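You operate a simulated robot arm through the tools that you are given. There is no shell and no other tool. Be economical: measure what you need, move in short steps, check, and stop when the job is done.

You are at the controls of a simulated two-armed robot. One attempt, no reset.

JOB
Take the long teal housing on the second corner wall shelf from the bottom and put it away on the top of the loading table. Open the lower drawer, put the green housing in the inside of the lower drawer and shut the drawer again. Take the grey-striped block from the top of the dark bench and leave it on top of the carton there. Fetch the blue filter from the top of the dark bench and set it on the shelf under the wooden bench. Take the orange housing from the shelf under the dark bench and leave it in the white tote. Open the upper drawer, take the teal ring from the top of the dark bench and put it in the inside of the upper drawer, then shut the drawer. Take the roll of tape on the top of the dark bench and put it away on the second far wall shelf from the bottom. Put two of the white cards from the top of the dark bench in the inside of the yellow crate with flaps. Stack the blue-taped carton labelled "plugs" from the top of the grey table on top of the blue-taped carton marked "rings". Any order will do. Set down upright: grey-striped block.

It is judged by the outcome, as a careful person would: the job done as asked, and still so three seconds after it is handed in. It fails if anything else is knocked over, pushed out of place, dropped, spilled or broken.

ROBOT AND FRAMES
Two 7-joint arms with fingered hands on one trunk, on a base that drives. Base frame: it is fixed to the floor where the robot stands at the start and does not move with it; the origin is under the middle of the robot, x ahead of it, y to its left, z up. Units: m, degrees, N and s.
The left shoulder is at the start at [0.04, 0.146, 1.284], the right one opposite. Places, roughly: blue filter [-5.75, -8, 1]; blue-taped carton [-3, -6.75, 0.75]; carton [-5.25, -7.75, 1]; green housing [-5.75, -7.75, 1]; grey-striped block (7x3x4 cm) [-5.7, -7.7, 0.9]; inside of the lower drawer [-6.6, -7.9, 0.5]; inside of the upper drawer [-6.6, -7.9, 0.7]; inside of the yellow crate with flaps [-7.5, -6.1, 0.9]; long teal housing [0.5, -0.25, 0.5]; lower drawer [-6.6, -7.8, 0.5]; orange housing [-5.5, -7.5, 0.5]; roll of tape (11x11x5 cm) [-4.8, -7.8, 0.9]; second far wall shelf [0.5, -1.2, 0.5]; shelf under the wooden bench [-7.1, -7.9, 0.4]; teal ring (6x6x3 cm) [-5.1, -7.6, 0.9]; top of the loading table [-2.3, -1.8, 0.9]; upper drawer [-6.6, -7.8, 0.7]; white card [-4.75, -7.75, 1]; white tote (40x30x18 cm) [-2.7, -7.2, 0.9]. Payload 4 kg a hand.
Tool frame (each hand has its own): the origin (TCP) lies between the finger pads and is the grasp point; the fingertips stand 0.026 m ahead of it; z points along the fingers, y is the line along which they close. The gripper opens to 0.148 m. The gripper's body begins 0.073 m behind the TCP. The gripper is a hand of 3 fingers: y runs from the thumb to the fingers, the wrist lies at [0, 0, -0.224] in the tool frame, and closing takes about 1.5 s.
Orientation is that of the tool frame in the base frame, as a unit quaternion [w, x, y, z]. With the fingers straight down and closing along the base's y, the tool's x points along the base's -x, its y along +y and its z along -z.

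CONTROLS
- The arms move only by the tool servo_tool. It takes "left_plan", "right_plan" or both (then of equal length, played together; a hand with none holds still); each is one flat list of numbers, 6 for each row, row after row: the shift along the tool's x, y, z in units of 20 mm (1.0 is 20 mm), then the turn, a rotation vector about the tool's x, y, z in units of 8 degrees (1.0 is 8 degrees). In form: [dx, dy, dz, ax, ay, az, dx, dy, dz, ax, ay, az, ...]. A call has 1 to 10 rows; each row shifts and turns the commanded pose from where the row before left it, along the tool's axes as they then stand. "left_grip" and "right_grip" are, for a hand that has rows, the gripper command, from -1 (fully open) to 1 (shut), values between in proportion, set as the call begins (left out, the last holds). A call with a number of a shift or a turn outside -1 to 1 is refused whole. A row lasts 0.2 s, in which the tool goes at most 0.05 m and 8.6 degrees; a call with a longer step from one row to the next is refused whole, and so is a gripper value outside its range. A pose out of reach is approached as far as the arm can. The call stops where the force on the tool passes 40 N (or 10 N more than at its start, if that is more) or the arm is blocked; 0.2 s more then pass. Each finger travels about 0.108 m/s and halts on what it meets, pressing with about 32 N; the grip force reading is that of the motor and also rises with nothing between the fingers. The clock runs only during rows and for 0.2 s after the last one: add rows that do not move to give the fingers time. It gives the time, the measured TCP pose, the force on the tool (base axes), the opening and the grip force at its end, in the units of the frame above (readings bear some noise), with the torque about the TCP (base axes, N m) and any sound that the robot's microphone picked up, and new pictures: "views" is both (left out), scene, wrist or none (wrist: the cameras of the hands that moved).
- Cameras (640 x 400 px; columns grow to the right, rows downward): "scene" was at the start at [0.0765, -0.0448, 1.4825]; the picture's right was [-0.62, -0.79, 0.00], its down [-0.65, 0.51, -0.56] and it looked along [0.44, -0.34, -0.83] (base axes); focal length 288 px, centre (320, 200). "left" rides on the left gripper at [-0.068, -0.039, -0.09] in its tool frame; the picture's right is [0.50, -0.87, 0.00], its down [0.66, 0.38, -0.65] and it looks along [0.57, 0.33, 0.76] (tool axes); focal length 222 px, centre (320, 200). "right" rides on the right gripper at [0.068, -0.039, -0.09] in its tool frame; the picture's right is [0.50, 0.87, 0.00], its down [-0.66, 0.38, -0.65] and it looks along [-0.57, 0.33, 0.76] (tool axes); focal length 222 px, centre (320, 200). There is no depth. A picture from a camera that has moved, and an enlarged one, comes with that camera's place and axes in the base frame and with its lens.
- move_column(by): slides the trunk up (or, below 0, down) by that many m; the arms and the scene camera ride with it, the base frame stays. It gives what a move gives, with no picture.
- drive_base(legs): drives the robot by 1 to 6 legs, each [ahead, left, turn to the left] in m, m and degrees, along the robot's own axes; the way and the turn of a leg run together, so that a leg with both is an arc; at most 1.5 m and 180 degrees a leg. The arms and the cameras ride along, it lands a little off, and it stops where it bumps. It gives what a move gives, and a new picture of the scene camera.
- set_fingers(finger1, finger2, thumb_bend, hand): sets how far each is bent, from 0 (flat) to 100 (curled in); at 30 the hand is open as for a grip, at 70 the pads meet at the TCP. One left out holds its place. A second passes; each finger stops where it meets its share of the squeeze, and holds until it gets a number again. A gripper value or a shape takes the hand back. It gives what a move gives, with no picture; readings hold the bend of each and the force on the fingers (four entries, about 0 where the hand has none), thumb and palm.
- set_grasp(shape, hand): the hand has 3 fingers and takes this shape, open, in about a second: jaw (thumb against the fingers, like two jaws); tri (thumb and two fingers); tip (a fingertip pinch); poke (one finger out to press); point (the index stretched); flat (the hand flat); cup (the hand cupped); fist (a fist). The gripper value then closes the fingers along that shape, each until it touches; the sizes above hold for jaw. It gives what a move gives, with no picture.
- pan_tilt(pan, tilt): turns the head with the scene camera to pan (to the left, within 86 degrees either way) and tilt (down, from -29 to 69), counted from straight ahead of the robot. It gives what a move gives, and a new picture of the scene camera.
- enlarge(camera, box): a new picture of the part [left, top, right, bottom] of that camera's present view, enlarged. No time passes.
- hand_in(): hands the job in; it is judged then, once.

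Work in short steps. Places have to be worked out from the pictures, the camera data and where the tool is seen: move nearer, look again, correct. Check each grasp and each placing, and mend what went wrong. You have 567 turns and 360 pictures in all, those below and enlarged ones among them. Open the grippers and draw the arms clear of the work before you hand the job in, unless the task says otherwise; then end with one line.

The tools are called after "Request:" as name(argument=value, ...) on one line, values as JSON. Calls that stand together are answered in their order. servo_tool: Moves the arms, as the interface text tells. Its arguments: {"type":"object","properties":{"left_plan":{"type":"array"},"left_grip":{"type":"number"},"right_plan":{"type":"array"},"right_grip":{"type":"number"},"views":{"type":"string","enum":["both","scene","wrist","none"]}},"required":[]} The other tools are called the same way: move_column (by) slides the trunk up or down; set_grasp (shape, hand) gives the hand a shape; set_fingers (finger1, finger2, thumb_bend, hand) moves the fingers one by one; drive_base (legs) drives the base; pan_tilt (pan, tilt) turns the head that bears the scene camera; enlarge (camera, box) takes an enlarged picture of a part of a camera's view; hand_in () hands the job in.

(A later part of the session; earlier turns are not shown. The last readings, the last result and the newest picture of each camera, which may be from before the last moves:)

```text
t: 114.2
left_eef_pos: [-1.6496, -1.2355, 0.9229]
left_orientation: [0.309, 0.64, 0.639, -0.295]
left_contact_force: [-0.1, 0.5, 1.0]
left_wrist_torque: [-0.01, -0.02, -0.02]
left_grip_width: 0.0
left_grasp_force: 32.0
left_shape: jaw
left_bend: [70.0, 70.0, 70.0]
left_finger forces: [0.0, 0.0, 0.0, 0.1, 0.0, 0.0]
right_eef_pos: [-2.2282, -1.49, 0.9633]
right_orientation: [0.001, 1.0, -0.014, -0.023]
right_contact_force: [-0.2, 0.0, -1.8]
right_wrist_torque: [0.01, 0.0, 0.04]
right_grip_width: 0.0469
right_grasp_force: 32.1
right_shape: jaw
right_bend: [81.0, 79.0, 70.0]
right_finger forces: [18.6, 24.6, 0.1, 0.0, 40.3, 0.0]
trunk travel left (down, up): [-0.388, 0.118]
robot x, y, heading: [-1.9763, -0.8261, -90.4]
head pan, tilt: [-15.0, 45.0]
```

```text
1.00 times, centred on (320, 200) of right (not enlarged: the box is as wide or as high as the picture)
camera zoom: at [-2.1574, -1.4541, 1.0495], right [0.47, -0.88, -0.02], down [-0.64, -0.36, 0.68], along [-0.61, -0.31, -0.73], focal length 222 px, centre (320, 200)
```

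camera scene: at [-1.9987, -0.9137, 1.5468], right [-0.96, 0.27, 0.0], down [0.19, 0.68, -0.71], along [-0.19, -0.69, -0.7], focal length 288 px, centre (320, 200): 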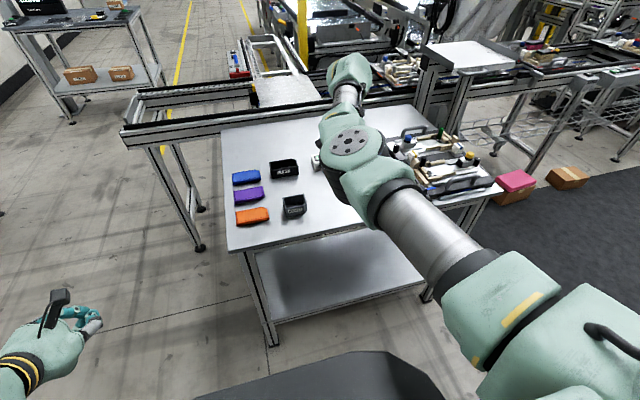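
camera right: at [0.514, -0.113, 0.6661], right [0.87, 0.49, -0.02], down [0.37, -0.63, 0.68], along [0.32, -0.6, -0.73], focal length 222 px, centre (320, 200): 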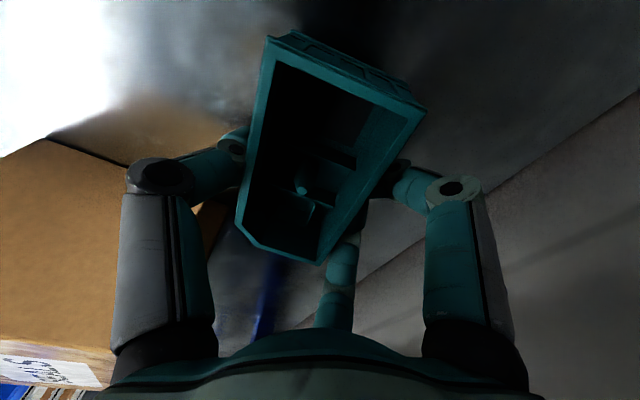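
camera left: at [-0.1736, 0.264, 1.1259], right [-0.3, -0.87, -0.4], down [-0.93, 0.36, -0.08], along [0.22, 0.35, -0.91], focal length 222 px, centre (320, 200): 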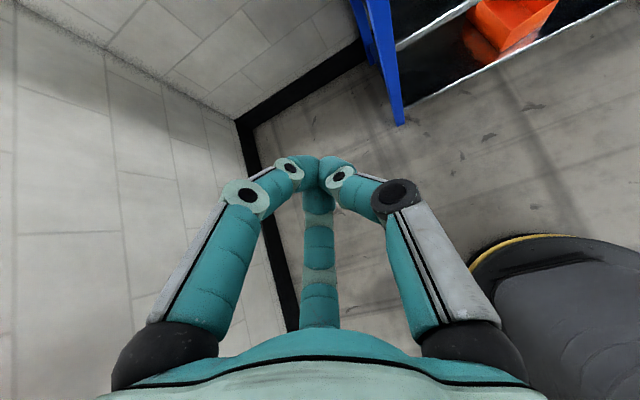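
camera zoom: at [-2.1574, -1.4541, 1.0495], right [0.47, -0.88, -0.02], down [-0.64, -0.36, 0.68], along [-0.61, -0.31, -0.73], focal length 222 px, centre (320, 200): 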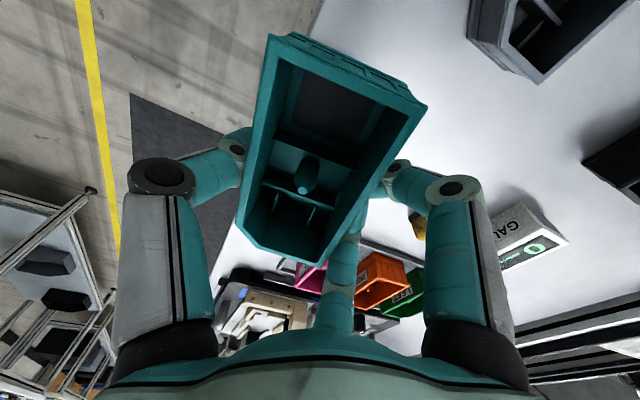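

The table top seems nearer 0.86 m with its edge at y≈−1.455, so I shift 6 cm further in and 3 cm right, then lower.

Request:
drive_base(legs=[[0.065, -0.03, 0]])

Request:
move_column(by=-0.04)

Request:
enlarge(camera="right", box=[0, 0, 640, 400])

```text
t: 115.2
left_eef_pos: [-1.678, -1.2971, 0.9236]
left_orientation: [0.309, 0.64, 0.638, -0.297]
left_contact_force: [1.0, -0.6, -0.3]
left_wrist_torque: [-0.03, 0.03, -0.01]
left_grip_width: 0.0
left_grasp_force: 32.2
left_shape: jaw
left_bend: [70.0, 70.0, 70.0]
left_finger forces: [0.0, 0.0, 0.1, 0.0, 0.0, 0.0]
right_eef_pos: [-2.258, -1.5522, 0.9662]
right_orientation: [0.003, 1.0, -0.015, -0.024]
right_contact_force: [0.5, -0.7, -1.3]
right_wrist_torque: [-0.03, 0.01, 0.03]
right_grip_width: 0.0466
right_grasp_force: 31.7
right_shape: jaw
right_bend: [81.0, 79.0, 70.0]
right_finger forces: [18.7, 24.6, 0.0, 0.0, 40.4, 0.0]
trunk travel left (down, up): [-0.388, 0.118]
robot x, y, heading: [-2.0091, -0.8913, -90.5]
head pan, tilt: [-15.0, 45.0]
camera scene: at [-2.0268, -0.9857, 1.4313], right [-0.96, 0.27, 0.0], down [0.19, 0.68, -0.71], along [-0.19, -0.68, -0.71], focal length 288 px, centre (320, 200)
```

scene: 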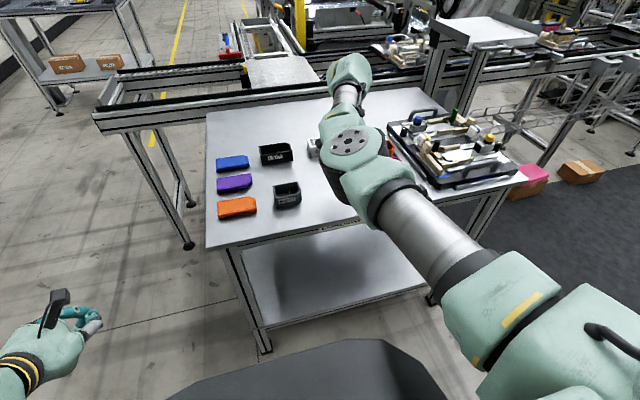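

```text
t: 116.0
left_eef_pos: [-1.6803, -1.2993, 0.8834]
left_orientation: [0.309, 0.64, 0.639, -0.295]
left_contact_force: [0.0, 0.0, -0.2]
left_wrist_torque: [-0.01, -0.01, 0.0]
left_grip_width: 0.0001
left_grasp_force: 32.1
left_shape: jaw
left_bend: [70.0, 70.0, 70.0]
left_finger forces: [0.0, 0.1, 0.1, 0.1, 0.0, 0.0]
right_eef_pos: [-2.2585, -1.5551, 0.9233]
right_orientation: [0.001, 1.0, -0.014, -0.023]
right_contact_force: [0.6, 0.1, -1.2]
right_wrist_torque: [0.03, 0.02, -0.01]
right_grip_width: 0.0466
right_grasp_force: 31.8
right_shape: jaw
right_bend: [81.0, 79.0, 70.0]
right_finger forces: [18.6, 24.7, 0.0, 0.0, 40.4, 0.0]
trunk travel left (down, up): [-0.348, 0.158]
robot x, y, heading: [-2.0046, -0.8891, -90.6]
head pan, tilt: [-15.0, 45.0]
```

```text
1.00 times, centred on (320, 200) of right (not enlarged: the box is as wide or as high as the picture)
camera zoom: at [-2.1875, -1.5182, 1.0094], right [0.48, -0.88, -0.02], down [-0.64, -0.36, 0.68], along [-0.61, -0.31, -0.73], focal length 222 px, centre (320, 200)
```

zoom: 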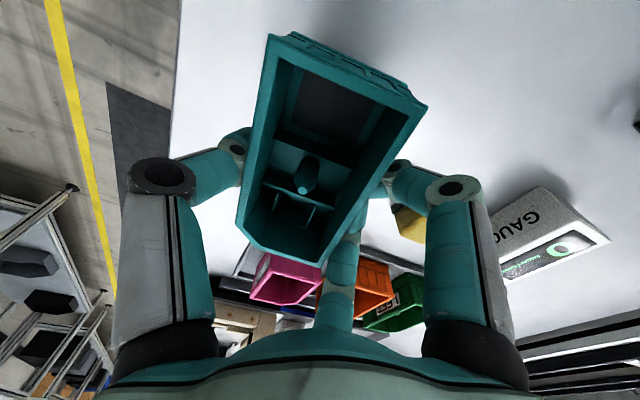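

Clear of neighbours. I lower slowly toward contact.

Request:
servo_tool(right_plan=[0, 0, 0.2, 0, 0, 0, 0, 0, 0.2, 0, 0, 0, 0, 0, 0.2, 0, 0, 0, 0, 0, 0.2, 0, 0, 0, 0, 0, 0.2, 0, 0, 0, 0, 0, 0.2, 0, 0, 0], views="wrist")

```text
t: 117.5
left_eef_pos: [-1.6777, -1.299, 0.8821]
left_orientation: [0.308, 0.64, 0.639, -0.296]
left_contact_force: [-0.2, -0.2, -0.5]
left_wrist_torque: [-0.01, -0.04, 0.0]
left_grip_width: 0.0
left_grasp_force: 31.9
left_shape: jaw
left_bend: [70.0, 70.0, 70.0]
left_finger forces: [0.1, 0.1, 0.1, 0.1, 0.1, 0.0]
right_eef_pos: [-2.2594, -1.5556, 0.9003]
right_orientation: [0.002, 1.0, -0.013, -0.023]
right_contact_force: [0.6, 0.1, -1.0]
right_wrist_torque: [-0.04, 0.01, 0.0]
right_grip_width: 0.0466
right_grasp_force: 32.1
right_shape: jaw
right_bend: [81.0, 79.0, 70.0]
right_finger forces: [18.7, 24.7, 0.1, 0.0, 40.3, 0.0]
trunk travel left (down, up): [-0.348, 0.158]
robot x, y, heading: [-2.0061, -0.8895, -90.6]
head pan, tilt: [-15.0, 45.0]
camera right: at [-2.1882, -1.5181, 0.9858], right [0.48, -0.88, -0.02], down [-0.64, -0.36, 0.68], along [-0.61, -0.31, -0.73], focal length 222 px, centre (320, 200)
```

right: 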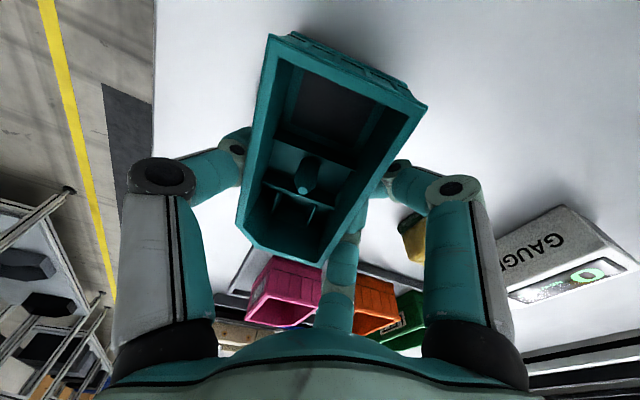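

Still no contact; I continue lowering in 2 mm rows.

Request:
servo_tool(right_plan=[0, 0, 0.12, 0, 0, 0, 0, 0, 0.12, 0, 0, 0, 0, 0, 0.12, 0, 0, 0, 0, 0, 0.12, 0, 0, 0, 0, 0, 0.12, 0, 0, 0, 0, 0, 0.12, 0, 0, 0, 0, 0, 0.12, 0, 0, 0, 0, 0, 0.12, 0, 0, 0], views="none")

```text
t: 119.2
left_eef_pos: [-1.6774, -1.2949, 0.8838]
left_orientation: [0.309, 0.638, 0.64, -0.296]
left_contact_force: [0.0, -0.7, -0.4]
left_wrist_torque: [-0.02, 0.0, 0.01]
left_grip_width: 0.0002
left_grasp_force: 31.9
left_shape: jaw
left_bend: [70.0, 70.0, 70.0]
left_finger forces: [0.0, 0.0, 0.0, 0.0, 0.0, 0.1]
right_eef_pos: [-2.2602, -1.553, 0.8896]
right_orientation: [0.007, 1.0, -0.015, -0.025]
right_contact_force: [-0.2, -0.9, 40.9]
right_wrist_torque: [1.58, -0.24, -0.07]
right_grip_width: 0.0475
right_grasp_force: 32.3
right_shape: jaw
right_bend: [81.0, 79.0, 70.0]
right_finger forces: [22.0, 27.2, 0.0, 0.1, 61.0, 0.1]
trunk travel left (down, up): [-0.348, 0.158]
robot x, y, heading: [-2.0095, -0.8878, -90.4]
head pan, tilt: [-15.0, 45.0]
```

Contact at TCP 0.89. I relax 2 mm and open partially.

Request:
servo_tool(right_plan=[0, 0, -0.15, 0, 0, 0, 0, 0, 0, 0, 0, 0], views="none")

Request:
servo_tool(right_plan=[0, 0, 0, 0, 0, 0, 0, 0, 0, 0, 0, 0, 0, 0, 0, 0, 0, 0, 0, 0, 0, 0, 0, 0], right_grip=-0.3, views="wrist")

```text
t: 119.8
left_eef_pos: [-1.678, -1.2965, 0.8836]
left_orientation: [0.309, 0.64, 0.638, -0.297]
left_contact_force: [-0.1, -0.6, -0.4]
left_wrist_torque: [-0.02, 0.03, 0.03]
left_grip_width: 0.0
left_grasp_force: 32.2
left_shape: jaw
left_bend: [70.0, 70.0, 70.0]
left_finger forces: [0.1, 0.0, 0.0, 0.0, 0.0, 0.1]
right_eef_pos: [-2.2613, -1.5549, 0.8884]
right_orientation: [0.005, 1.0, -0.013, -0.023]
right_contact_force: [-2.2, -1.0, 29.9]
right_wrist_torque: [1.15, -0.09, 0.06]
right_grip_width: 0.0475
right_grasp_force: 31.4
right_shape: jaw
right_bend: [81.0, 79.0, 70.0]
right_finger forces: [22.2, 27.2, 0.1, 0.0, 53.9, 0.1]
trunk travel left (down, up): [-0.348, 0.158]
robot x, y, heading: [-2.011, -0.8874, -90.4]
head pan, tilt: [-15.0, 45.0]
```

```text
t: 120.8
left_eef_pos: [-1.6795, -1.2973, 0.8838]
left_orientation: [0.309, 0.64, 0.639, -0.296]
left_contact_force: [0.1, 0.3, 0.7]
left_wrist_torque: [0.02, 0.0, 0.03]
left_grip_width: 0.0001
left_grasp_force: 31.8
left_shape: jaw
left_bend: [70.0, 70.0, 70.0]
left_finger forces: [0.0, 0.0, 0.1, 0.0, 0.1, 0.0]
right_eef_pos: [-2.2614, -1.5536, 0.8861]
right_orientation: [0.004, 1.0, -0.014, -0.023]
right_contact_force: [-5.3, -3.2, 23.0]
right_wrist_torque: [-0.01, -0.42, -0.12]
right_grip_width: 0.0862
right_grasp_force: 0.1
right_shape: jaw
right_bend: [80.0, 30.0, 72.0]
right_finger forces: [15.7, 0.0, 0.0, 0.0, 7.8, 0.0]
trunk travel left (down, up): [-0.348, 0.158]
robot x, y, heading: [-2.0038, -0.8906, -90.6]
head pan, tilt: [-15.0, 45.0]
camera right: at [-2.1898, -1.5161, 0.9722], right [0.47, -0.88, -0.02], down [-0.63, -0.35, 0.69], along [-0.61, -0.32, -0.73], focal length 222 px, centre (320, 200)
```

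right: 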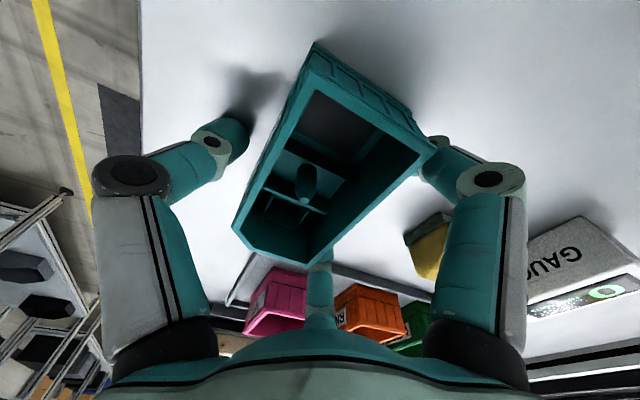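

A fingertip is pressing the table; I raise slightly so the fingers can finish opening.

Request:
servo_tool(right_plan=[0, 0, -0.3, 0, 0, 0, 0, 0, -0.2, 0, 0, 0, 0, 0, 0, 0, 0, 0, 0, 0, 0, 0, 0, 0], right_grip=-0.4, views="wrist")

```text
t: 121.8
left_eef_pos: [-1.6792, -1.2988, 0.8832]
left_orientation: [0.309, 0.639, 0.64, -0.294]
left_contact_force: [0.2, 0.1, -0.2]
left_wrist_torque: [0.01, -0.01, 0.0]
left_grip_width: 0.0
left_grasp_force: 32.0
left_shape: jaw
left_bend: [70.0, 70.0, 70.0]
left_finger forces: [0.0, 0.0, 0.0, 0.0, 0.1, 0.0]
right_eef_pos: [-2.2605, -1.5556, 0.8928]
right_orientation: [0.002, 1.0, -0.013, -0.022]
right_contact_force: [-0.1, -0.4, 0.2]
right_wrist_torque: [-0.02, -0.01, 0.04]
right_grip_width: 0.1032
right_grasp_force: 0.1
right_shape: jaw
right_bend: [28.0, 28.0, 74.0]
right_finger forces: [0.0, 0.0, 0.0, 0.0, 0.0, 0.0]
trunk travel left (down, up): [-0.348, 0.158]
robot x, y, heading: [-2.0057, -0.8897, -90.6]
head pan, tilt: [-15.0, 45.0]
camera right: at [-2.188, -1.5183, 0.9792], right [0.48, -0.88, -0.02], down [-0.64, -0.36, 0.68], along [-0.61, -0.31, -0.73], focal length 222 px, centre (320, 200)
```

right: 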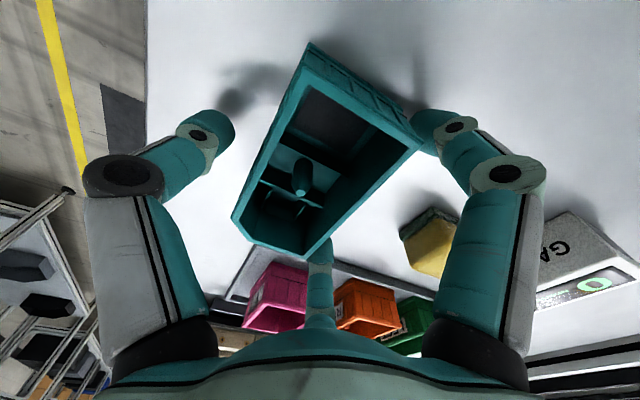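

Released. I rise 6 cm and check that the housing stayed.

Request:
servo_tool(right_plan=[0, 0, -1, 0, 0, 0, 0, 0, -1, 0, 0, 0, 0, 0, -1, 0, 0, 0, 0, 0, 0, 0, 0, 0], views="wrist")

Request:
move_column(by=0.15)

```text
t: 122.8
left_eef_pos: [-1.6794, -1.2982, 0.8831]
left_orientation: [0.308, 0.64, 0.639, -0.294]
left_contact_force: [1.3, -0.1, -1.0]
left_wrist_torque: [0.02, 0.02, 0.02]
left_grip_width: 0.0004
left_grasp_force: 32.2
left_shape: jaw
left_bend: [70.0, 70.0, 70.0]
left_finger forces: [0.0, 0.0, 0.1, 0.1, 0.0, 0.1]
right_eef_pos: [-2.258, -1.5542, 0.9515]
right_orientation: [0.001, 1.0, -0.014, -0.023]
right_contact_force: [0.9, 0.0, 0.5]
right_wrist_torque: [0.01, -0.03, -0.02]
right_grip_width: 0.1034
right_grasp_force: 0.0
right_shape: jaw
right_bend: [28.0, 28.0, 74.0]
right_finger forces: [0.0, 0.0, 0.0, 0.1, 0.1, 0.0]
trunk travel left (down, up): [-0.348, 0.158]
robot x, y, heading: [-2.0088, -0.8905, -90.5]
head pan, tilt: [-15.0, 45.0]
camera right: at [-2.1863, -1.5181, 1.0387], right [0.48, -0.88, -0.02], down [-0.64, -0.36, 0.68], along [-0.61, -0.31, -0.73], focal length 222 px, centre (320, 200)
```

right: 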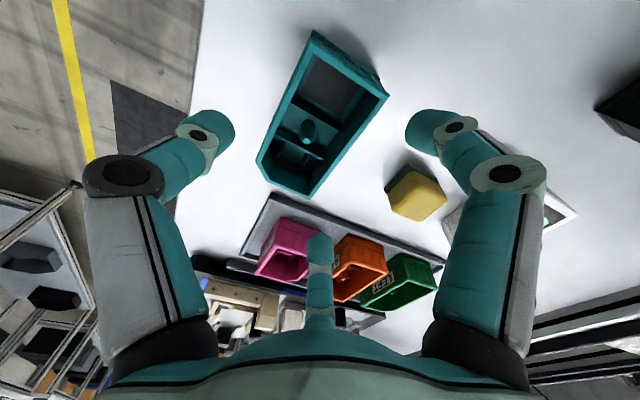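

```text
t: 124.6
left_eef_pos: [-1.6793, -1.2998, 1.0343]
left_orientation: [0.308, 0.64, 0.639, -0.296]
left_contact_force: [-0.3, 0.2, 0.3]
left_wrist_torque: [-0.03, 0.01, -0.03]
left_grip_width: 0.0
left_grasp_force: 32.1
left_shape: jaw
left_bend: [70.0, 70.0, 70.0]
left_finger forces: [0.0, 0.1, 0.1, 0.0, 0.0, 0.0]
right_eef_pos: [-2.2589, -1.5548, 1.102]
right_orientation: [0.002, 1.0, -0.014, -0.023]
right_contact_force: [-0.2, 0.0, 0.5]
right_wrist_torque: [0.01, -0.03, 0.02]
right_grip_width: 0.1031
right_grasp_force: 0.0
right_shape: jaw
right_bend: [28.0, 28.0, 74.0]
right_finger forces: [0.1, 0.0, 0.0, 0.0, 0.0, 0.1]
trunk travel left (down, up): [-0.498, 0.008]
robot x, y, heading: [-2.0059, -0.8915, -90.6]
head pan, tilt: [-15.0, 45.0]
```

Housing placed on the loading table. Now I back away and look for a route to the dark bench around (−5.3, −7.8).

Request:
drive_base(legs=[[-0.6, 0.2, 0]])

Request:
pan_tilt(pan=15, tilt=8)

```text
t: 128.1
left_eef_pos: [-1.473, -0.7148, 1.034]
left_orientation: [0.308, 0.642, 0.637, -0.296]
left_contact_force: [-0.5, 0.4, 0.1]
left_wrist_torque: [0.0, 0.01, 0.0]
left_grip_width: 0.0001
left_grasp_force: 32.2
left_shape: jaw
left_bend: [70.0, 70.0, 70.0]
left_finger forces: [0.0, 0.0, 0.0, 0.0, 0.1, 0.0]
right_eef_pos: [-2.0529, -0.9688, 1.102]
right_orientation: [0.001, 1.0, -0.016, -0.023]
right_contact_force: [1.3, -0.2, -0.6]
right_wrist_torque: [0.0, 0.01, 0.0]
right_grip_width: 0.1031
right_grasp_force: 0.1
right_shape: jaw
right_bend: [28.0, 28.0, 74.0]
right_finger forces: [0.0, 0.1, 0.0, 0.0, 0.1, 0.0]
trunk travel left (down, up): [-0.498, 0.008]
robot x, y, heading: [-1.7986, -0.3019, -90.8]
head pan, tilt: [-15.0, 45.0]
camera scene: at [-1.8206, -0.4038, 1.5412], right [-0.96, 0.27, 0.0], down [0.19, 0.68, -0.71], along [-0.19, -0.68, -0.71], focal length 288 px, centre (320, 200)
```

scene: 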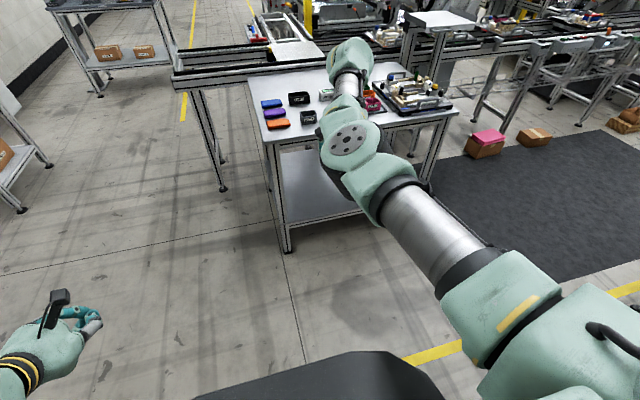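

```text
t: 129.1
left_eef_pos: [-1.4724, -0.7141, 1.0329]
left_orientation: [0.308, 0.641, 0.638, -0.296]
left_contact_force: [-0.9, 0.1, 0.9]
left_wrist_torque: [0.02, 0.0, 0.02]
left_grip_width: 0.0
left_grasp_force: 31.8
left_shape: jaw
left_bend: [70.0, 70.0, 70.0]
left_finger forces: [0.1, 0.1, 0.0, 0.0, 0.1, 0.0]
right_eef_pos: [-2.0519, -0.9669, 1.1034]
right_orientation: [0.002, 1.0, -0.015, -0.023]
right_contact_force: [0.1, 0.0, 0.7]
right_wrist_torque: [-0.03, 0.01, -0.02]
right_grip_width: 0.1031
right_grasp_force: 0.0
right_shape: jaw
right_bend: [28.0, 28.0, 74.0]
right_finger forces: [0.1, 0.0, 0.1, 0.0, 0.1, 0.0]
trunk travel left (down, up): [-0.498, 0.008]
robot x, y, heading: [-1.7961, -0.3026, -90.9]
head pan, tilt: [15.0, 8.0]
camera scene: at [-1.7753, -0.4139, 1.5994], right [-0.97, -0.25, 0.0], down [-0.03, 0.14, -0.99], along [0.24, -0.96, -0.14], focal length 288 px, centre (320, 200)
```

scene: 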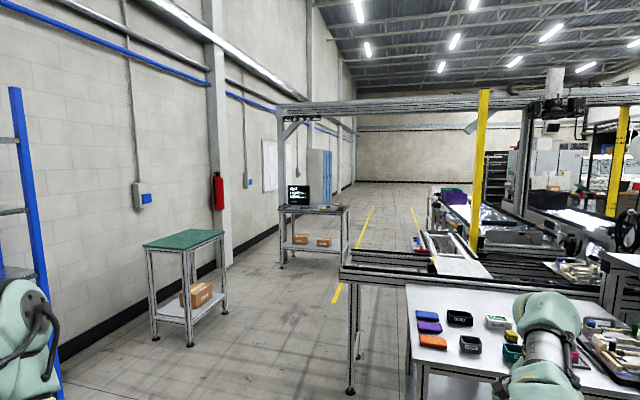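

Route: around the conveyor end (x≈−1.5, y≈−2.2) along the lane at x≈−0.85, then to x≈−1.75. I drive the first legs.

Request:
drive_base(legs=[[1.0, 0.95, 0.9], [1.4, 0, 0], [1.0, -0.9, 0]])

Request:
pan_tilt(pan=-30, tilt=8)

```text
t: 149.0
left_eef_pos: [-1.323, -4.1405, 1.0333]
left_orientation: [0.317, 0.621, 0.658, -0.285]
left_contact_force: [0.2, 1.2, -0.2]
left_wrist_torque: [0.02, -0.01, -0.02]
left_grip_width: 0.0002
left_grasp_force: 31.8
left_shape: jaw
left_bend: [70.0, 70.0, 70.0]
left_finger forces: [0.1, 0.0, 0.0, 0.0, 0.0, 0.1]
right_eef_pos: [-1.8866, -4.4288, 1.1033]
right_orientation: [0.002, 1.0, 0.015, -0.022]
right_contact_force: [0.3, -0.1, 0.6]
right_wrist_torque: [-0.01, -0.01, -0.01]
right_grip_width: 0.1033
right_grasp_force: 0.0
right_shape: jaw
right_bend: [28.0, 28.0, 74.0]
right_finger forces: [0.0, 0.0, 0.1, 0.0, 0.0, 0.1]
trunk travel left (down, up): [-0.498, 0.008]
robot x, y, heading: [-1.6762, -3.7512, -87.1]
head pan, tilt: [15.0, 8.0]
camera scene: at [-1.6445, -3.8598, 1.5996], right [-0.95, -0.31, 0.0], down [-0.04, 0.13, -0.99], along [0.3, -0.94, -0.14], focal length 288 px, centre (320, 200)
```

scene: 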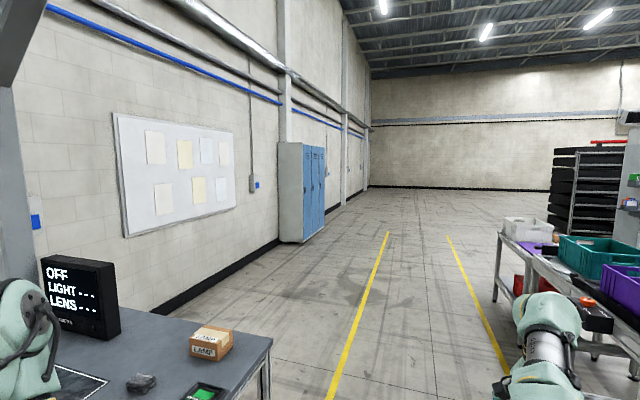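

```text
t: 150.2
left_eef_pos: [-1.3237, -4.1388, 1.0336]
left_orientation: [0.317, 0.621, 0.658, -0.285]
left_contact_force: [-0.1, 0.5, 0.0]
left_wrist_torque: [-0.01, 0.01, -0.02]
left_grip_width: 0.0
left_grasp_force: 32.0
left_shape: jaw
left_bend: [70.0, 70.0, 70.0]
left_finger forces: [0.0, 0.0, 0.1, 0.1, 0.1, 0.1]
right_eef_pos: [-1.8868, -4.4309, 1.1027]
right_orientation: [0.003, 1.0, 0.016, -0.024]
right_contact_force: [-0.4, 0.5, 0.6]
right_wrist_torque: [0.0, -0.05, 0.01]
right_grip_width: 0.1031
right_grasp_force: 0.0
right_shape: jaw
right_bend: [28.0, 28.0, 74.0]
right_finger forces: [0.0, 0.0, 0.0, 0.1, 0.1, 0.0]
trunk travel left (down, up): [-0.498, 0.008]
robot x, y, heading: [-1.673, -3.7508, -87.2]
head pan, tilt: [-30.0, 8.0]
camera scene: at [-1.7153, -3.8546, 1.5995], right [-0.89, 0.45, 0.0], down [0.06, 0.12, -0.99], along [-0.45, -0.88, -0.14], focal length 288 px, centre (320, 200)
```

scene: 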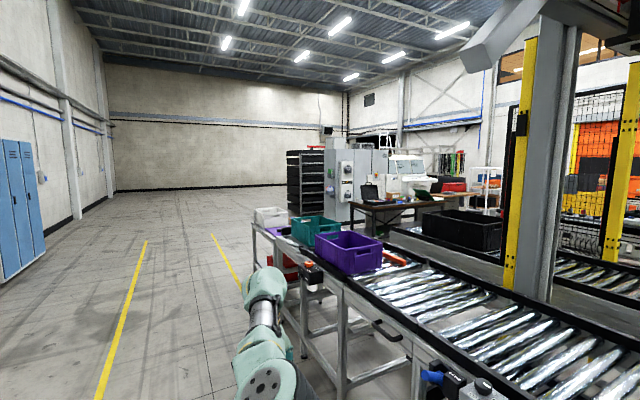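

The tote, crates and desk with laptop (dark bench area) are visible to the right ahead. I continue down the lane.

Request:
drive_base(legs=[[1.4, 0.0, -2.8], [1.2, 0.1, 0]])

Request:
pan_tilt(pan=-60, tilt=12)

```text
t: 162.5
left_eef_pos: [-1.1241, -6.6658, 1.0341]
left_orientation: [0.314, 0.628, 0.65, -0.29]
left_contact_force: [-0.3, -0.4, -0.2]
left_wrist_torque: [-0.03, 0.02, -0.02]
left_grip_width: 0.0
left_grasp_force: 31.5
left_shape: jaw
left_bend: [70.0, 70.0, 70.0]
left_finger forces: [0.0, 0.0, 0.0, 0.1, 0.1, 0.0]
right_eef_pos: [-1.6938, -6.9419, 1.1036]
right_orientation: [0.003, 1.0, 0.005, -0.022]
right_contact_force: [-0.8, 0.9, 0.3]
right_wrist_torque: [0.0, 0.01, 0.0]
right_grip_width: 0.1032
right_grasp_force: 0.1
right_shape: jaw
right_bend: [28.0, 28.0, 74.0]
right_finger forces: [0.1, 0.0, 0.0, 0.1, 0.0, 0.0]
trunk travel left (down, up): [-0.498, 0.008]
robot x, y, heading: [-1.4669, -6.2675, -88.4]
head pan, tilt: [-30.0, 8.0]
camera scene: at [-1.5109, -6.3709, 1.5996], right [-0.88, 0.47, 0.0], down [0.07, 0.12, -0.99], along [-0.47, -0.87, -0.14], focal length 288 px, centre (320, 200)
```

scene: 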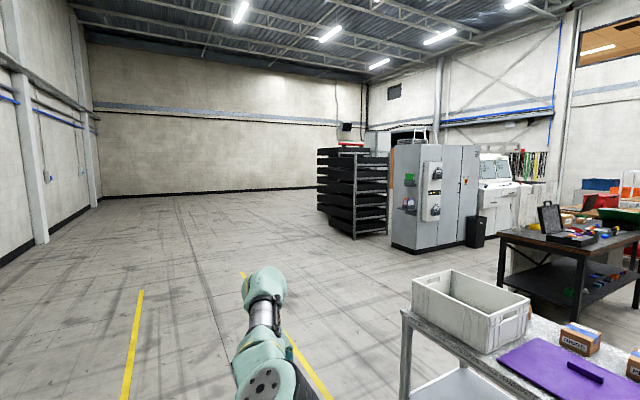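

```text
t: 163.4
left_eef_pos: [-1.1253, -6.6659, 1.034]
left_orientation: [0.315, 0.628, 0.651, -0.289]
left_contact_force: [0.2, -0.6, 0.1]
left_wrist_torque: [-0.01, -0.03, -0.02]
left_grip_width: 0.0001
left_grasp_force: 32.1
left_shape: jaw
left_bend: [70.0, 70.0, 70.0]
left_finger forces: [0.0, 0.1, 0.0, 0.0, 0.0, 0.1]
right_eef_pos: [-1.6936, -6.9428, 1.1031]
right_orientation: [0.002, 1.0, 0.005, -0.023]
right_contact_force: [-0.2, 0.8, 0.7]
right_wrist_torque: [0.0, -0.01, 0.01]
right_grip_width: 0.1033
right_grasp_force: 0.0
right_shape: jaw
right_bend: [28.0, 28.0, 74.0]
right_finger forces: [0.0, 0.1, 0.0, 0.0, 0.1, 0.1]
trunk travel left (down, up): [-0.498, 0.008]
robot x, y, heading: [-1.4688, -6.2692, -88.3]
head pan, tilt: [-60.0, 12.0]
camera scene: at [-1.5461, -6.3394, 1.5931], right [-0.53, 0.85, 0.0], down [0.18, 0.11, -0.98], along [-0.83, -0.51, -0.21], focal length 288 px, centre (320, 200)
```

scene: 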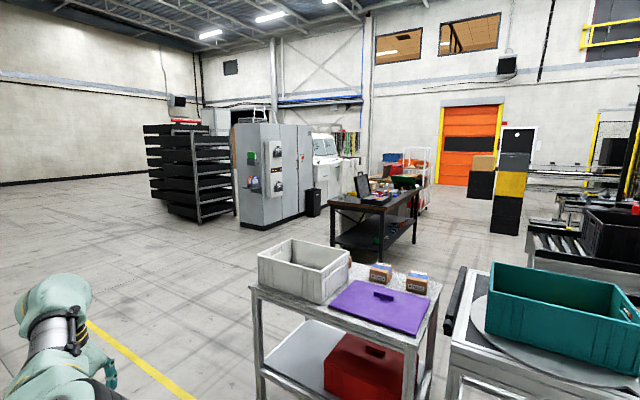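

The grey table with white tote and two small blue-taped cartons is just ahead. I zoom on the cartons' labels and on the dark bench.

Request:
enlarge(camera="scene", box=[340, 240, 460, 315])

Request:
enlarge(camera="scene", box=[310, 150, 450, 255])

```text
5.33 times, centred on (400, 278) of scene
camera zoom: at [-1.5461, -6.3394, 1.5931], right [-0.53, 0.85, 0.0], down [0.18, 0.11, -0.98], along [-0.83, -0.51, -0.21], focal length 1534 px, centre (-107, -213)
```

zoom: 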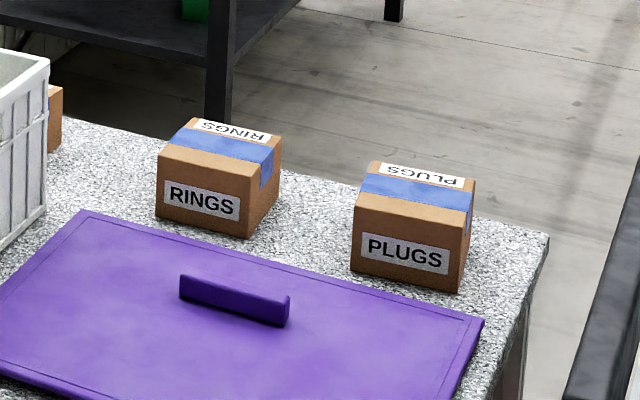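

```text
3.81 times, centred on (380, 202) of scene
camera zoom: at [-1.5461, -6.3394, 1.5931], right [-0.53, 0.85, 0.0], down [0.18, 0.11, -0.98], along [-0.83, -0.51, -0.21], focal length 1096 px, centre (91, 190)
```

zoom: 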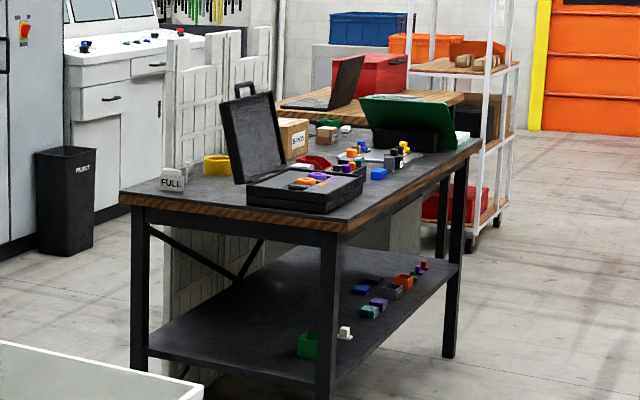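

PLUGS and RINGS are ~10×8×7 cm, near the far (−x) edge of the grey table. I'll go round the south end of the table to its far side. First go down the lane.

Request:
drive_base(legs=[[1.0, -0.1, -1.5], [0.9, 0, 0], [0, -1.2, 0]])

Request:
pan_tilt(pan=-86, tilt=20)

```text
t: 178.8
left_eef_pos: [-2.4367, -8.6054, 1.0338]
left_orientation: [0.311, 0.634, 0.645, -0.292]
left_contact_force: [0.3, -0.4, -0.5]
left_wrist_torque: [0.0, 0.01, 0.0]
left_grip_width: 0.0
left_grasp_force: 32.1
left_shape: jaw
left_bend: [70.0, 70.0, 70.0]
left_finger forces: [0.0, 0.0, 0.0, 0.1, 0.0, 0.1]
right_eef_pos: [-3.0132, -8.8719, 1.1039]
right_orientation: [0.002, 1.0, -0.005, -0.022]
right_contact_force: [-0.2, 0.5, 0.3]
right_wrist_torque: [-0.02, -0.02, 0.02]
right_grip_width: 0.1034
right_grasp_force: 0.0
right_shape: jaw
right_bend: [28.0, 28.0, 74.0]
right_finger forces: [0.0, 0.0, 0.0, 0.1, 0.1, 0.1]
trunk travel left (down, up): [-0.498, 0.008]
robot x, y, heading: [-2.7704, -8.2018, -89.5]
head pan, tilt: [-60.0, 12.0]
camera scene: at [-2.8515, -8.2694, 1.5931], right [-0.51, 0.86, 0.0], down [0.18, 0.11, -0.98], along [-0.84, -0.5, -0.21], focal length 288 px, centre (320, 200)
```

scene: 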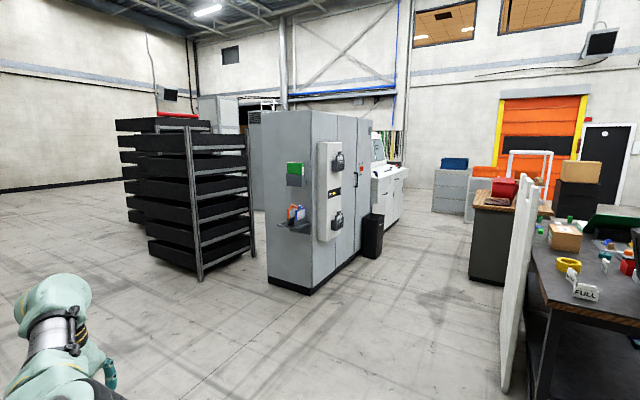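

```text
t: 179.7
left_eef_pos: [-2.4389, -8.6052, 1.033]
left_orientation: [0.311, 0.634, 0.644, -0.292]
left_contact_force: [-0.7, 0.9, -0.4]
left_wrist_torque: [-0.06, -0.03, -0.01]
left_grip_width: 0.0
left_grasp_force: 31.8
left_shape: jaw
left_bend: [70.0, 70.0, 70.0]
left_finger forces: [0.0, 0.1, 0.1, 0.0, 0.1, 0.1]
right_eef_pos: [-3.0127, -8.87, 1.103]
right_orientation: [0.002, 1.0, -0.006, -0.023]
right_contact_force: [-0.9, -1.0, 0.1]
right_wrist_torque: [0.01, 0.0, 0.01]
right_grip_width: 0.1033
right_grasp_force: 0.0
right_shape: jaw
right_bend: [28.0, 28.0, 74.0]
right_finger forces: [0.1, 0.1, 0.1, 0.0, 0.0, 0.0]
trunk travel left (down, up): [-0.498, 0.008]
robot x, y, heading: [-2.772, -8.1999, -89.5]
head pan, tilt: [-85.9, 20.0]
camera scene: at [-2.865, -8.2296, 1.58], right [-0.08, 1.0, 0.0], down [0.34, 0.03, -0.94], along [-0.94, -0.08, -0.34], focal length 288 px, centre (320, 200)
```

scene: 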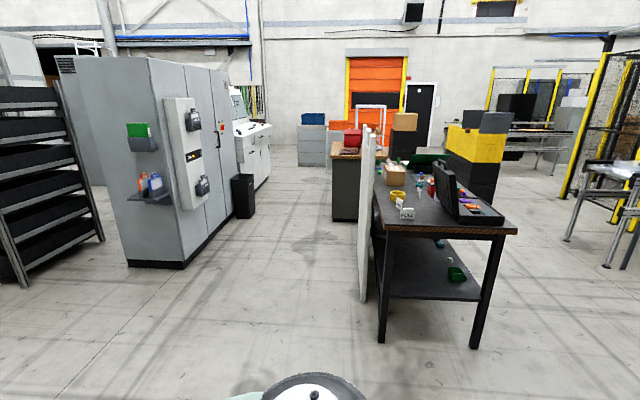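

The bench is accessible from the north aisle; its end is at x≈−4.4. I move to the aisle, turn to face +x, and sidestep north beside the grey table.

Request:
drive_base(legs=[[0, -1.03, 0], [0, 0, 89.5], [0, 0.9, 0], [0, 0.75, 0]])

Request:
pan_tilt(pan=-10, tilt=45)

```text
t: 197.0
left_eef_pos: [-3.4244, -6.2056, 1.0338]
left_orientation: [0.427, -0.007, 0.904, 0.014]
left_contact_force: [0.1, -0.6, 1.3]
left_wrist_torque: [-0.01, 0.02, 0.02]
left_grip_width: 0.0001
left_grasp_force: 32.2
left_shape: jaw
left_bend: [70.0, 70.0, 70.0]
left_finger forces: [0.0, 0.0, 0.0, 0.0, 0.0, 0.0]
right_eef_pos: [-3.1593, -6.7804, 1.1029]
right_orientation: [0.017, 0.71, 0.704, -0.014]
right_contact_force: [0.0, 0.1, -1.2]
right_wrist_torque: [0.01, 0.04, 0.02]
right_grip_width: 0.1033
right_grasp_force: 0.0
right_shape: jaw
right_bend: [28.0, 28.0, 74.0]
right_finger forces: [0.1, 0.0, 0.1, 0.1, 0.0, 0.0]
trunk travel left (down, up): [-0.498, 0.008]
robot x, y, heading: [-3.8289, -6.5426, 0.8]
head pan, tilt: [-85.9, 20.0]
camera scene: at [-3.8005, -6.6352, 1.58], right [-1.0, -0.08, 0.0], down [-0.03, 0.34, -0.94], along [0.08, -0.94, -0.34], focal length 288 px, centre (320, 200)
```

scene: 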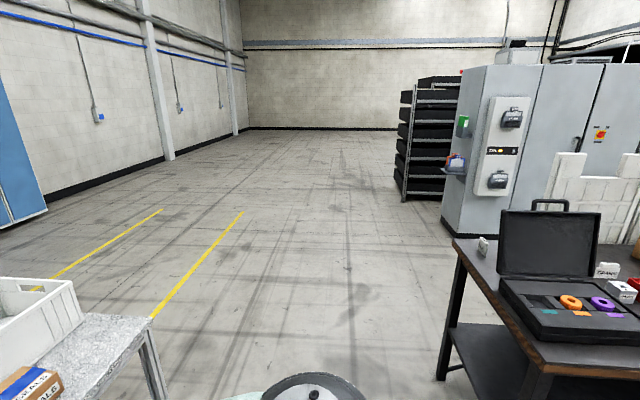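

```text
t: 198.5
left_eef_pos: [-3.4253, -6.2046, 1.0334]
left_orientation: [0.426, -0.008, 0.905, 0.014]
left_contact_force: [0.8, 0.1, 0.5]
left_wrist_torque: [-0.01, -0.03, 0.02]
left_grip_width: 0.0002
left_grasp_force: 32.0
left_shape: jaw
left_bend: [70.0, 70.0, 70.0]
left_finger forces: [0.0, 0.0, 0.0, 0.0, 0.0, 0.0]
right_eef_pos: [-3.1591, -6.7788, 1.1033]
right_orientation: [0.017, 0.711, 0.703, -0.015]
right_contact_force: [0.5, -1.2, -0.3]
right_wrist_torque: [0.0, -0.04, -0.03]
right_grip_width: 0.1032
right_grasp_force: 0.0
right_shape: jaw
right_bend: [28.0, 28.0, 74.0]
right_finger forces: [0.1, 0.0, 0.0, 0.1, 0.1, 0.1]
trunk travel left (down, up): [-0.498, 0.008]
robot x, y, heading: [-3.8295, -6.5412, 0.6]
head pan, tilt: [-10.0, 45.0]
camera scene: at [-3.7278, -6.5543, 1.5414], right [-0.16, -0.99, 0.0], down [-0.7, 0.12, -0.71], along [0.7, -0.12, -0.71], focal length 288 px, centre (320, 200)
```

scene: 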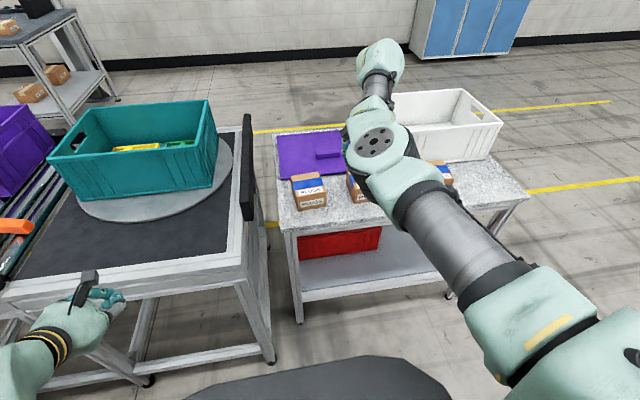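

PLUGS centre ≈(−3.005, −6.637), RINGS ≈(−3.005, −6.84), table top ≈0.81. I raise the left hand out of the way, open the right, and drive over PLUGS.

Request:
servo_tool(left_plan=[-0.773, 0, -0.635, 0, 0, 0, -0.773, 0, -0.635, 0, 0, 0, -0.773, 0, -0.635, 0, 0, 0, -0.773, 0, -0.635, 0, 0, 0, -0.773, 0, -0.635, 0, 0, 0], right_plan=[0, 0, 0, 0, 0, 0, 0, 0, 0, 0, 0, 0, 0, 0, 0, 0, 0, 0, 0, 0, 0, 0, 0, 0, 0, 0, 0, 0, 0, 0], right_grip=-1, views="none")

Request:
drive_base(legs=[[0.169, 0.142, -0.6]])

Request:
enlarge(camera="right", box=[0, 0, 640, 400])

```text
t: 199.7
left_eef_pos: [-3.3927, -6.1885, 1.1167]
left_orientation: [0.427, -0.007, 0.904, 0.013]
left_contact_force: [0.3, 0.0, -0.6]
left_wrist_torque: [-0.01, -0.03, 0.02]
left_grip_width: 0.0
left_grasp_force: 32.4
left_shape: jaw
left_bend: [70.0, 70.0, 70.0]
left_finger forces: [0.1, 0.0, 0.0, 0.1, 0.0, 0.0]
left hand out of reach, approached as far as the arm can: row 1, 2, 3, 4, 5
right_eef_pos: [-3.1593, -6.7796, 1.1042]
right_orientation: [0.017, 0.711, 0.703, -0.014]
right_contact_force: [0.8, 0.8, 0.7]
right_wrist_torque: [0.03, 0.06, -0.01]
right_grip_width: 0.1479
right_grasp_force: 0.0
right_shape: jaw
right_bend: [30.0, 30.0, 30.0]
right_finger forces: [0.0, 0.0, 0.0, 0.0, 0.1, 0.1]
trunk travel left (down, up): [-0.498, 0.008]
robot x, y, heading: [-3.8249, -6.5386, 0.4]
head pan, tilt: [-10.0, 45.0]
```

```text
t: 201.4
left_eef_pos: [-3.2294, -6.0478, 1.1185]
left_orientation: [0.428, -0.005, 0.904, 0.013]
left_contact_force: [-0.4, -0.7, -0.3]
left_wrist_torque: [0.03, 0.03, 0.01]
left_grip_width: 0.0001
left_grasp_force: 31.9
left_shape: jaw
left_bend: [70.0, 70.0, 70.0]
left_finger forces: [0.0, 0.0, 0.0, 0.0, 0.0, 0.0]
right_eef_pos: [-3.0, -6.6417, 1.1038]
right_orientation: [0.017, 0.712, 0.702, -0.012]
right_contact_force: [-0.2, 0.2, 0.2]
right_wrist_torque: [0.03, -0.04, -0.02]
right_grip_width: 0.1479
right_grasp_force: 0.1
right_shape: jaw
right_bend: [30.0, 30.0, 30.0]
right_finger forces: [0.0, 0.0, 0.0, 0.0, 0.2, 0.0]
trunk travel left (down, up): [-0.498, 0.008]
robot x, y, heading: [-3.6653, -6.3977, 0.5]
head pan, tilt: [-10.0, 45.0]
camera scene: at [-3.5691, -6.4135, 1.5416], right [-0.17, -0.99, 0.0], down [-0.7, 0.12, -0.71], along [0.7, -0.12, -0.71], focal length 288 px, centre (320, 200)
```

scene: 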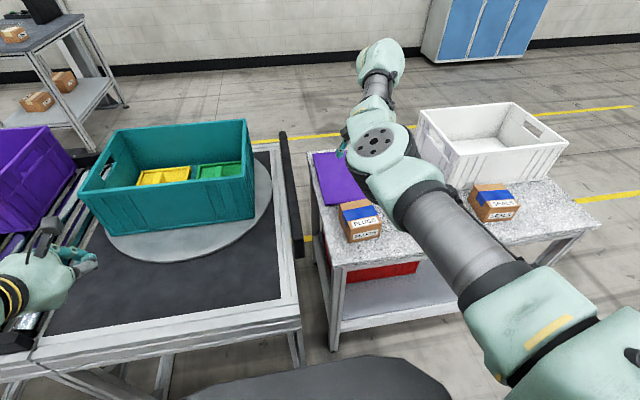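

```text
1.00 times, centred on (320, 200) of right (not enlarged: the box is as wide or as high as the picture)
camera zoom: at [-3.0391, -6.5694, 1.1903], right [0.87, 0.49, -0.02], down [0.36, -0.63, 0.68], along [0.32, -0.6, -0.73], focal length 222 px, centre (320, 200)
```

zoom: 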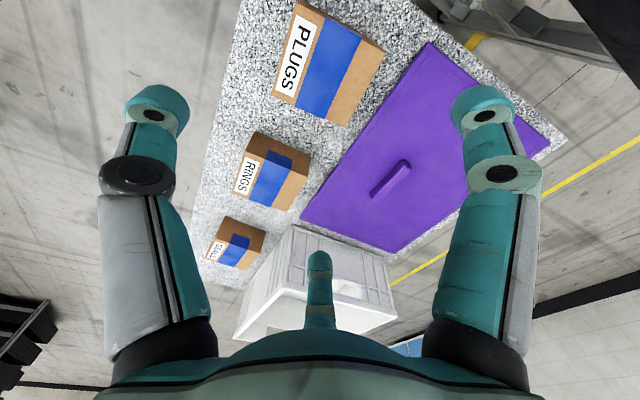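

PLUGS is well under the hand. I shift 2 cm forward (so the fingers meet its far face), and lower the trunk 15 cm.

Request:
servo_tool(right_plan=[0.4, 1, 0, 0, 0, 0, 0, 0, 0, 0, 0, 0], views="none")

Request:
move_column(by=-0.15)

Request:
enlarge(camera="right", box=[0, 0, 640, 400])

```text
t: 202.0
left_eef_pos: [-3.2295, -6.0479, 1.1173]
left_orientation: [0.427, -0.005, 0.904, 0.012]
left_contact_force: [0.1, 0.8, 0.1]
left_wrist_torque: [-0.02, 0.0, 0.01]
left_grip_width: 0.0
left_grasp_force: 31.8
left_shape: jaw
left_bend: [70.0, 70.0, 70.0]
left_finger forces: [0.0, 0.1, 0.0, 0.0, 0.1, 0.0]
right_eef_pos: [-2.9791, -6.6326, 1.104]
right_orientation: [0.018, 0.713, 0.701, -0.012]
right_contact_force: [-0.1, -0.7, 0.2]
right_wrist_torque: [0.04, -0.02, 0.0]
right_grip_width: 0.148
right_grasp_force: 0.1
right_shape: jaw
right_bend: [30.0, 30.0, 30.0]
right_finger forces: [0.0, 0.1, 0.1, 0.0, 0.1, 0.0]
trunk travel left (down, up): [-0.498, 0.008]
robot x, y, heading: [-3.6667, -6.394, 0.1]
head pan, tilt: [-10.0, 45.0]
```

```text
t: 203.8
left_eef_pos: [-3.227, -6.0458, 0.9652]
left_orientation: [0.427, -0.006, 0.904, 0.012]
left_contact_force: [0.5, 0.0, 0.9]
left_wrist_torque: [-0.01, 0.0, -0.01]
left_grip_width: 0.0
left_grasp_force: 31.9
left_shape: jaw
left_bend: [70.0, 70.0, 70.0]
left_finger forces: [0.1, 0.0, 0.0, 0.1, 0.0, 0.0]
right_eef_pos: [-2.9784, -6.6298, 0.9529]
right_orientation: [0.018, 0.712, 0.701, -0.013]
right_contact_force: [-0.1, -0.3, 0.4]
right_wrist_torque: [0.0, 0.0, -0.01]
right_grip_width: 0.1477
right_grasp_force: 0.0
right_shape: jaw
right_bend: [30.0, 30.0, 30.0]
right_finger forces: [0.0, 0.0, 0.2, 0.0, 0.0, 0.1]
trunk travel left (down, up): [-0.348, 0.158]
robot x, y, heading: [-3.6704, -6.3944, 0.5]
head pan, tilt: [-10.0, 45.0]
```

```text
1.00 times, centred on (320, 200) of right (not enlarged: the box is as wide or as high as the picture)
camera zoom: at [-3.0176, -6.5594, 1.0385], right [0.87, 0.49, -0.02], down [0.36, -0.63, 0.69], along [0.32, -0.6, -0.73], focal length 222 px, centre (320, 200)
```

zoom: 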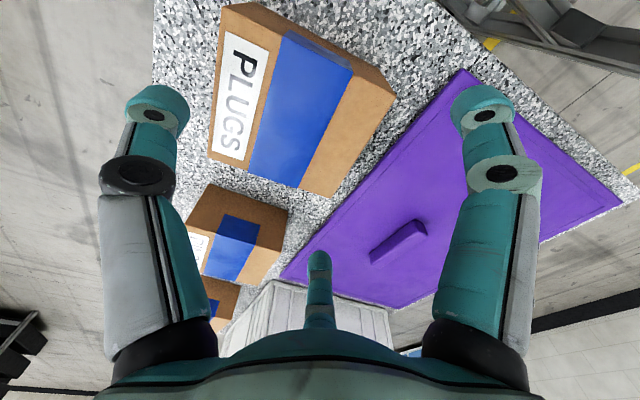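

Carton top is centred at about (−3.004, −6.635). Lower another 8 cm.

Request:
move_column(by=-0.08)

Request:
enlarge(camera="right", box=[0, 0, 640, 400])

```text
t: 204.9
left_eef_pos: [-3.2272, -6.0477, 0.8894]
left_orientation: [0.429, -0.005, 0.903, 0.011]
left_contact_force: [0.9, -3.1, 25.5]
left_wrist_torque: [-0.61, -0.12, -0.04]
left_grip_width: 0.0
left_grasp_force: 32.3
left_shape: jaw
left_bend: [71.0, 71.0, 76.0]
left_finger forces: [32.1, 0.1, 0.0, 0.0, 0.0, 0.0]
right_eef_pos: [-2.9797, -6.6316, 0.8748]
right_orientation: [0.019, 0.712, 0.701, -0.013]
right_contact_force: [-3.3, -2.4, 4.1]
right_wrist_torque: [0.04, 0.25, 0.09]
right_grip_width: 0.1478
right_grasp_force: 0.0
right_shape: jaw
right_bend: [30.0, 30.0, 28.0]
right_finger forces: [0.0, 0.0, 0.0, 0.0, 4.7, 0.0]
trunk travel left (down, up): [-0.268, 0.238]
robot x, y, heading: [-3.6681, -6.3974, 0.2]
head pan, tilt: [-10.0, 45.0]
```

```text
1.00 times, centred on (320, 200) of right (not enlarged: the box is as wide or as high as the picture)
camera zoom: at [-3.0193, -6.5602, 0.9608], right [0.87, 0.49, -0.01], down [0.36, -0.63, 0.69], along [0.33, -0.6, -0.73], focal length 222 px, centre (320, 200)
```

zoom: 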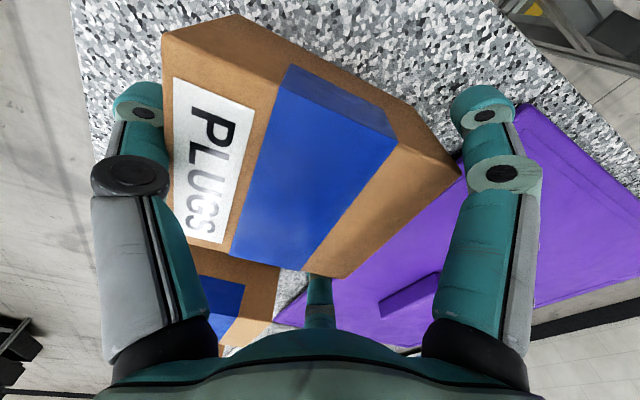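

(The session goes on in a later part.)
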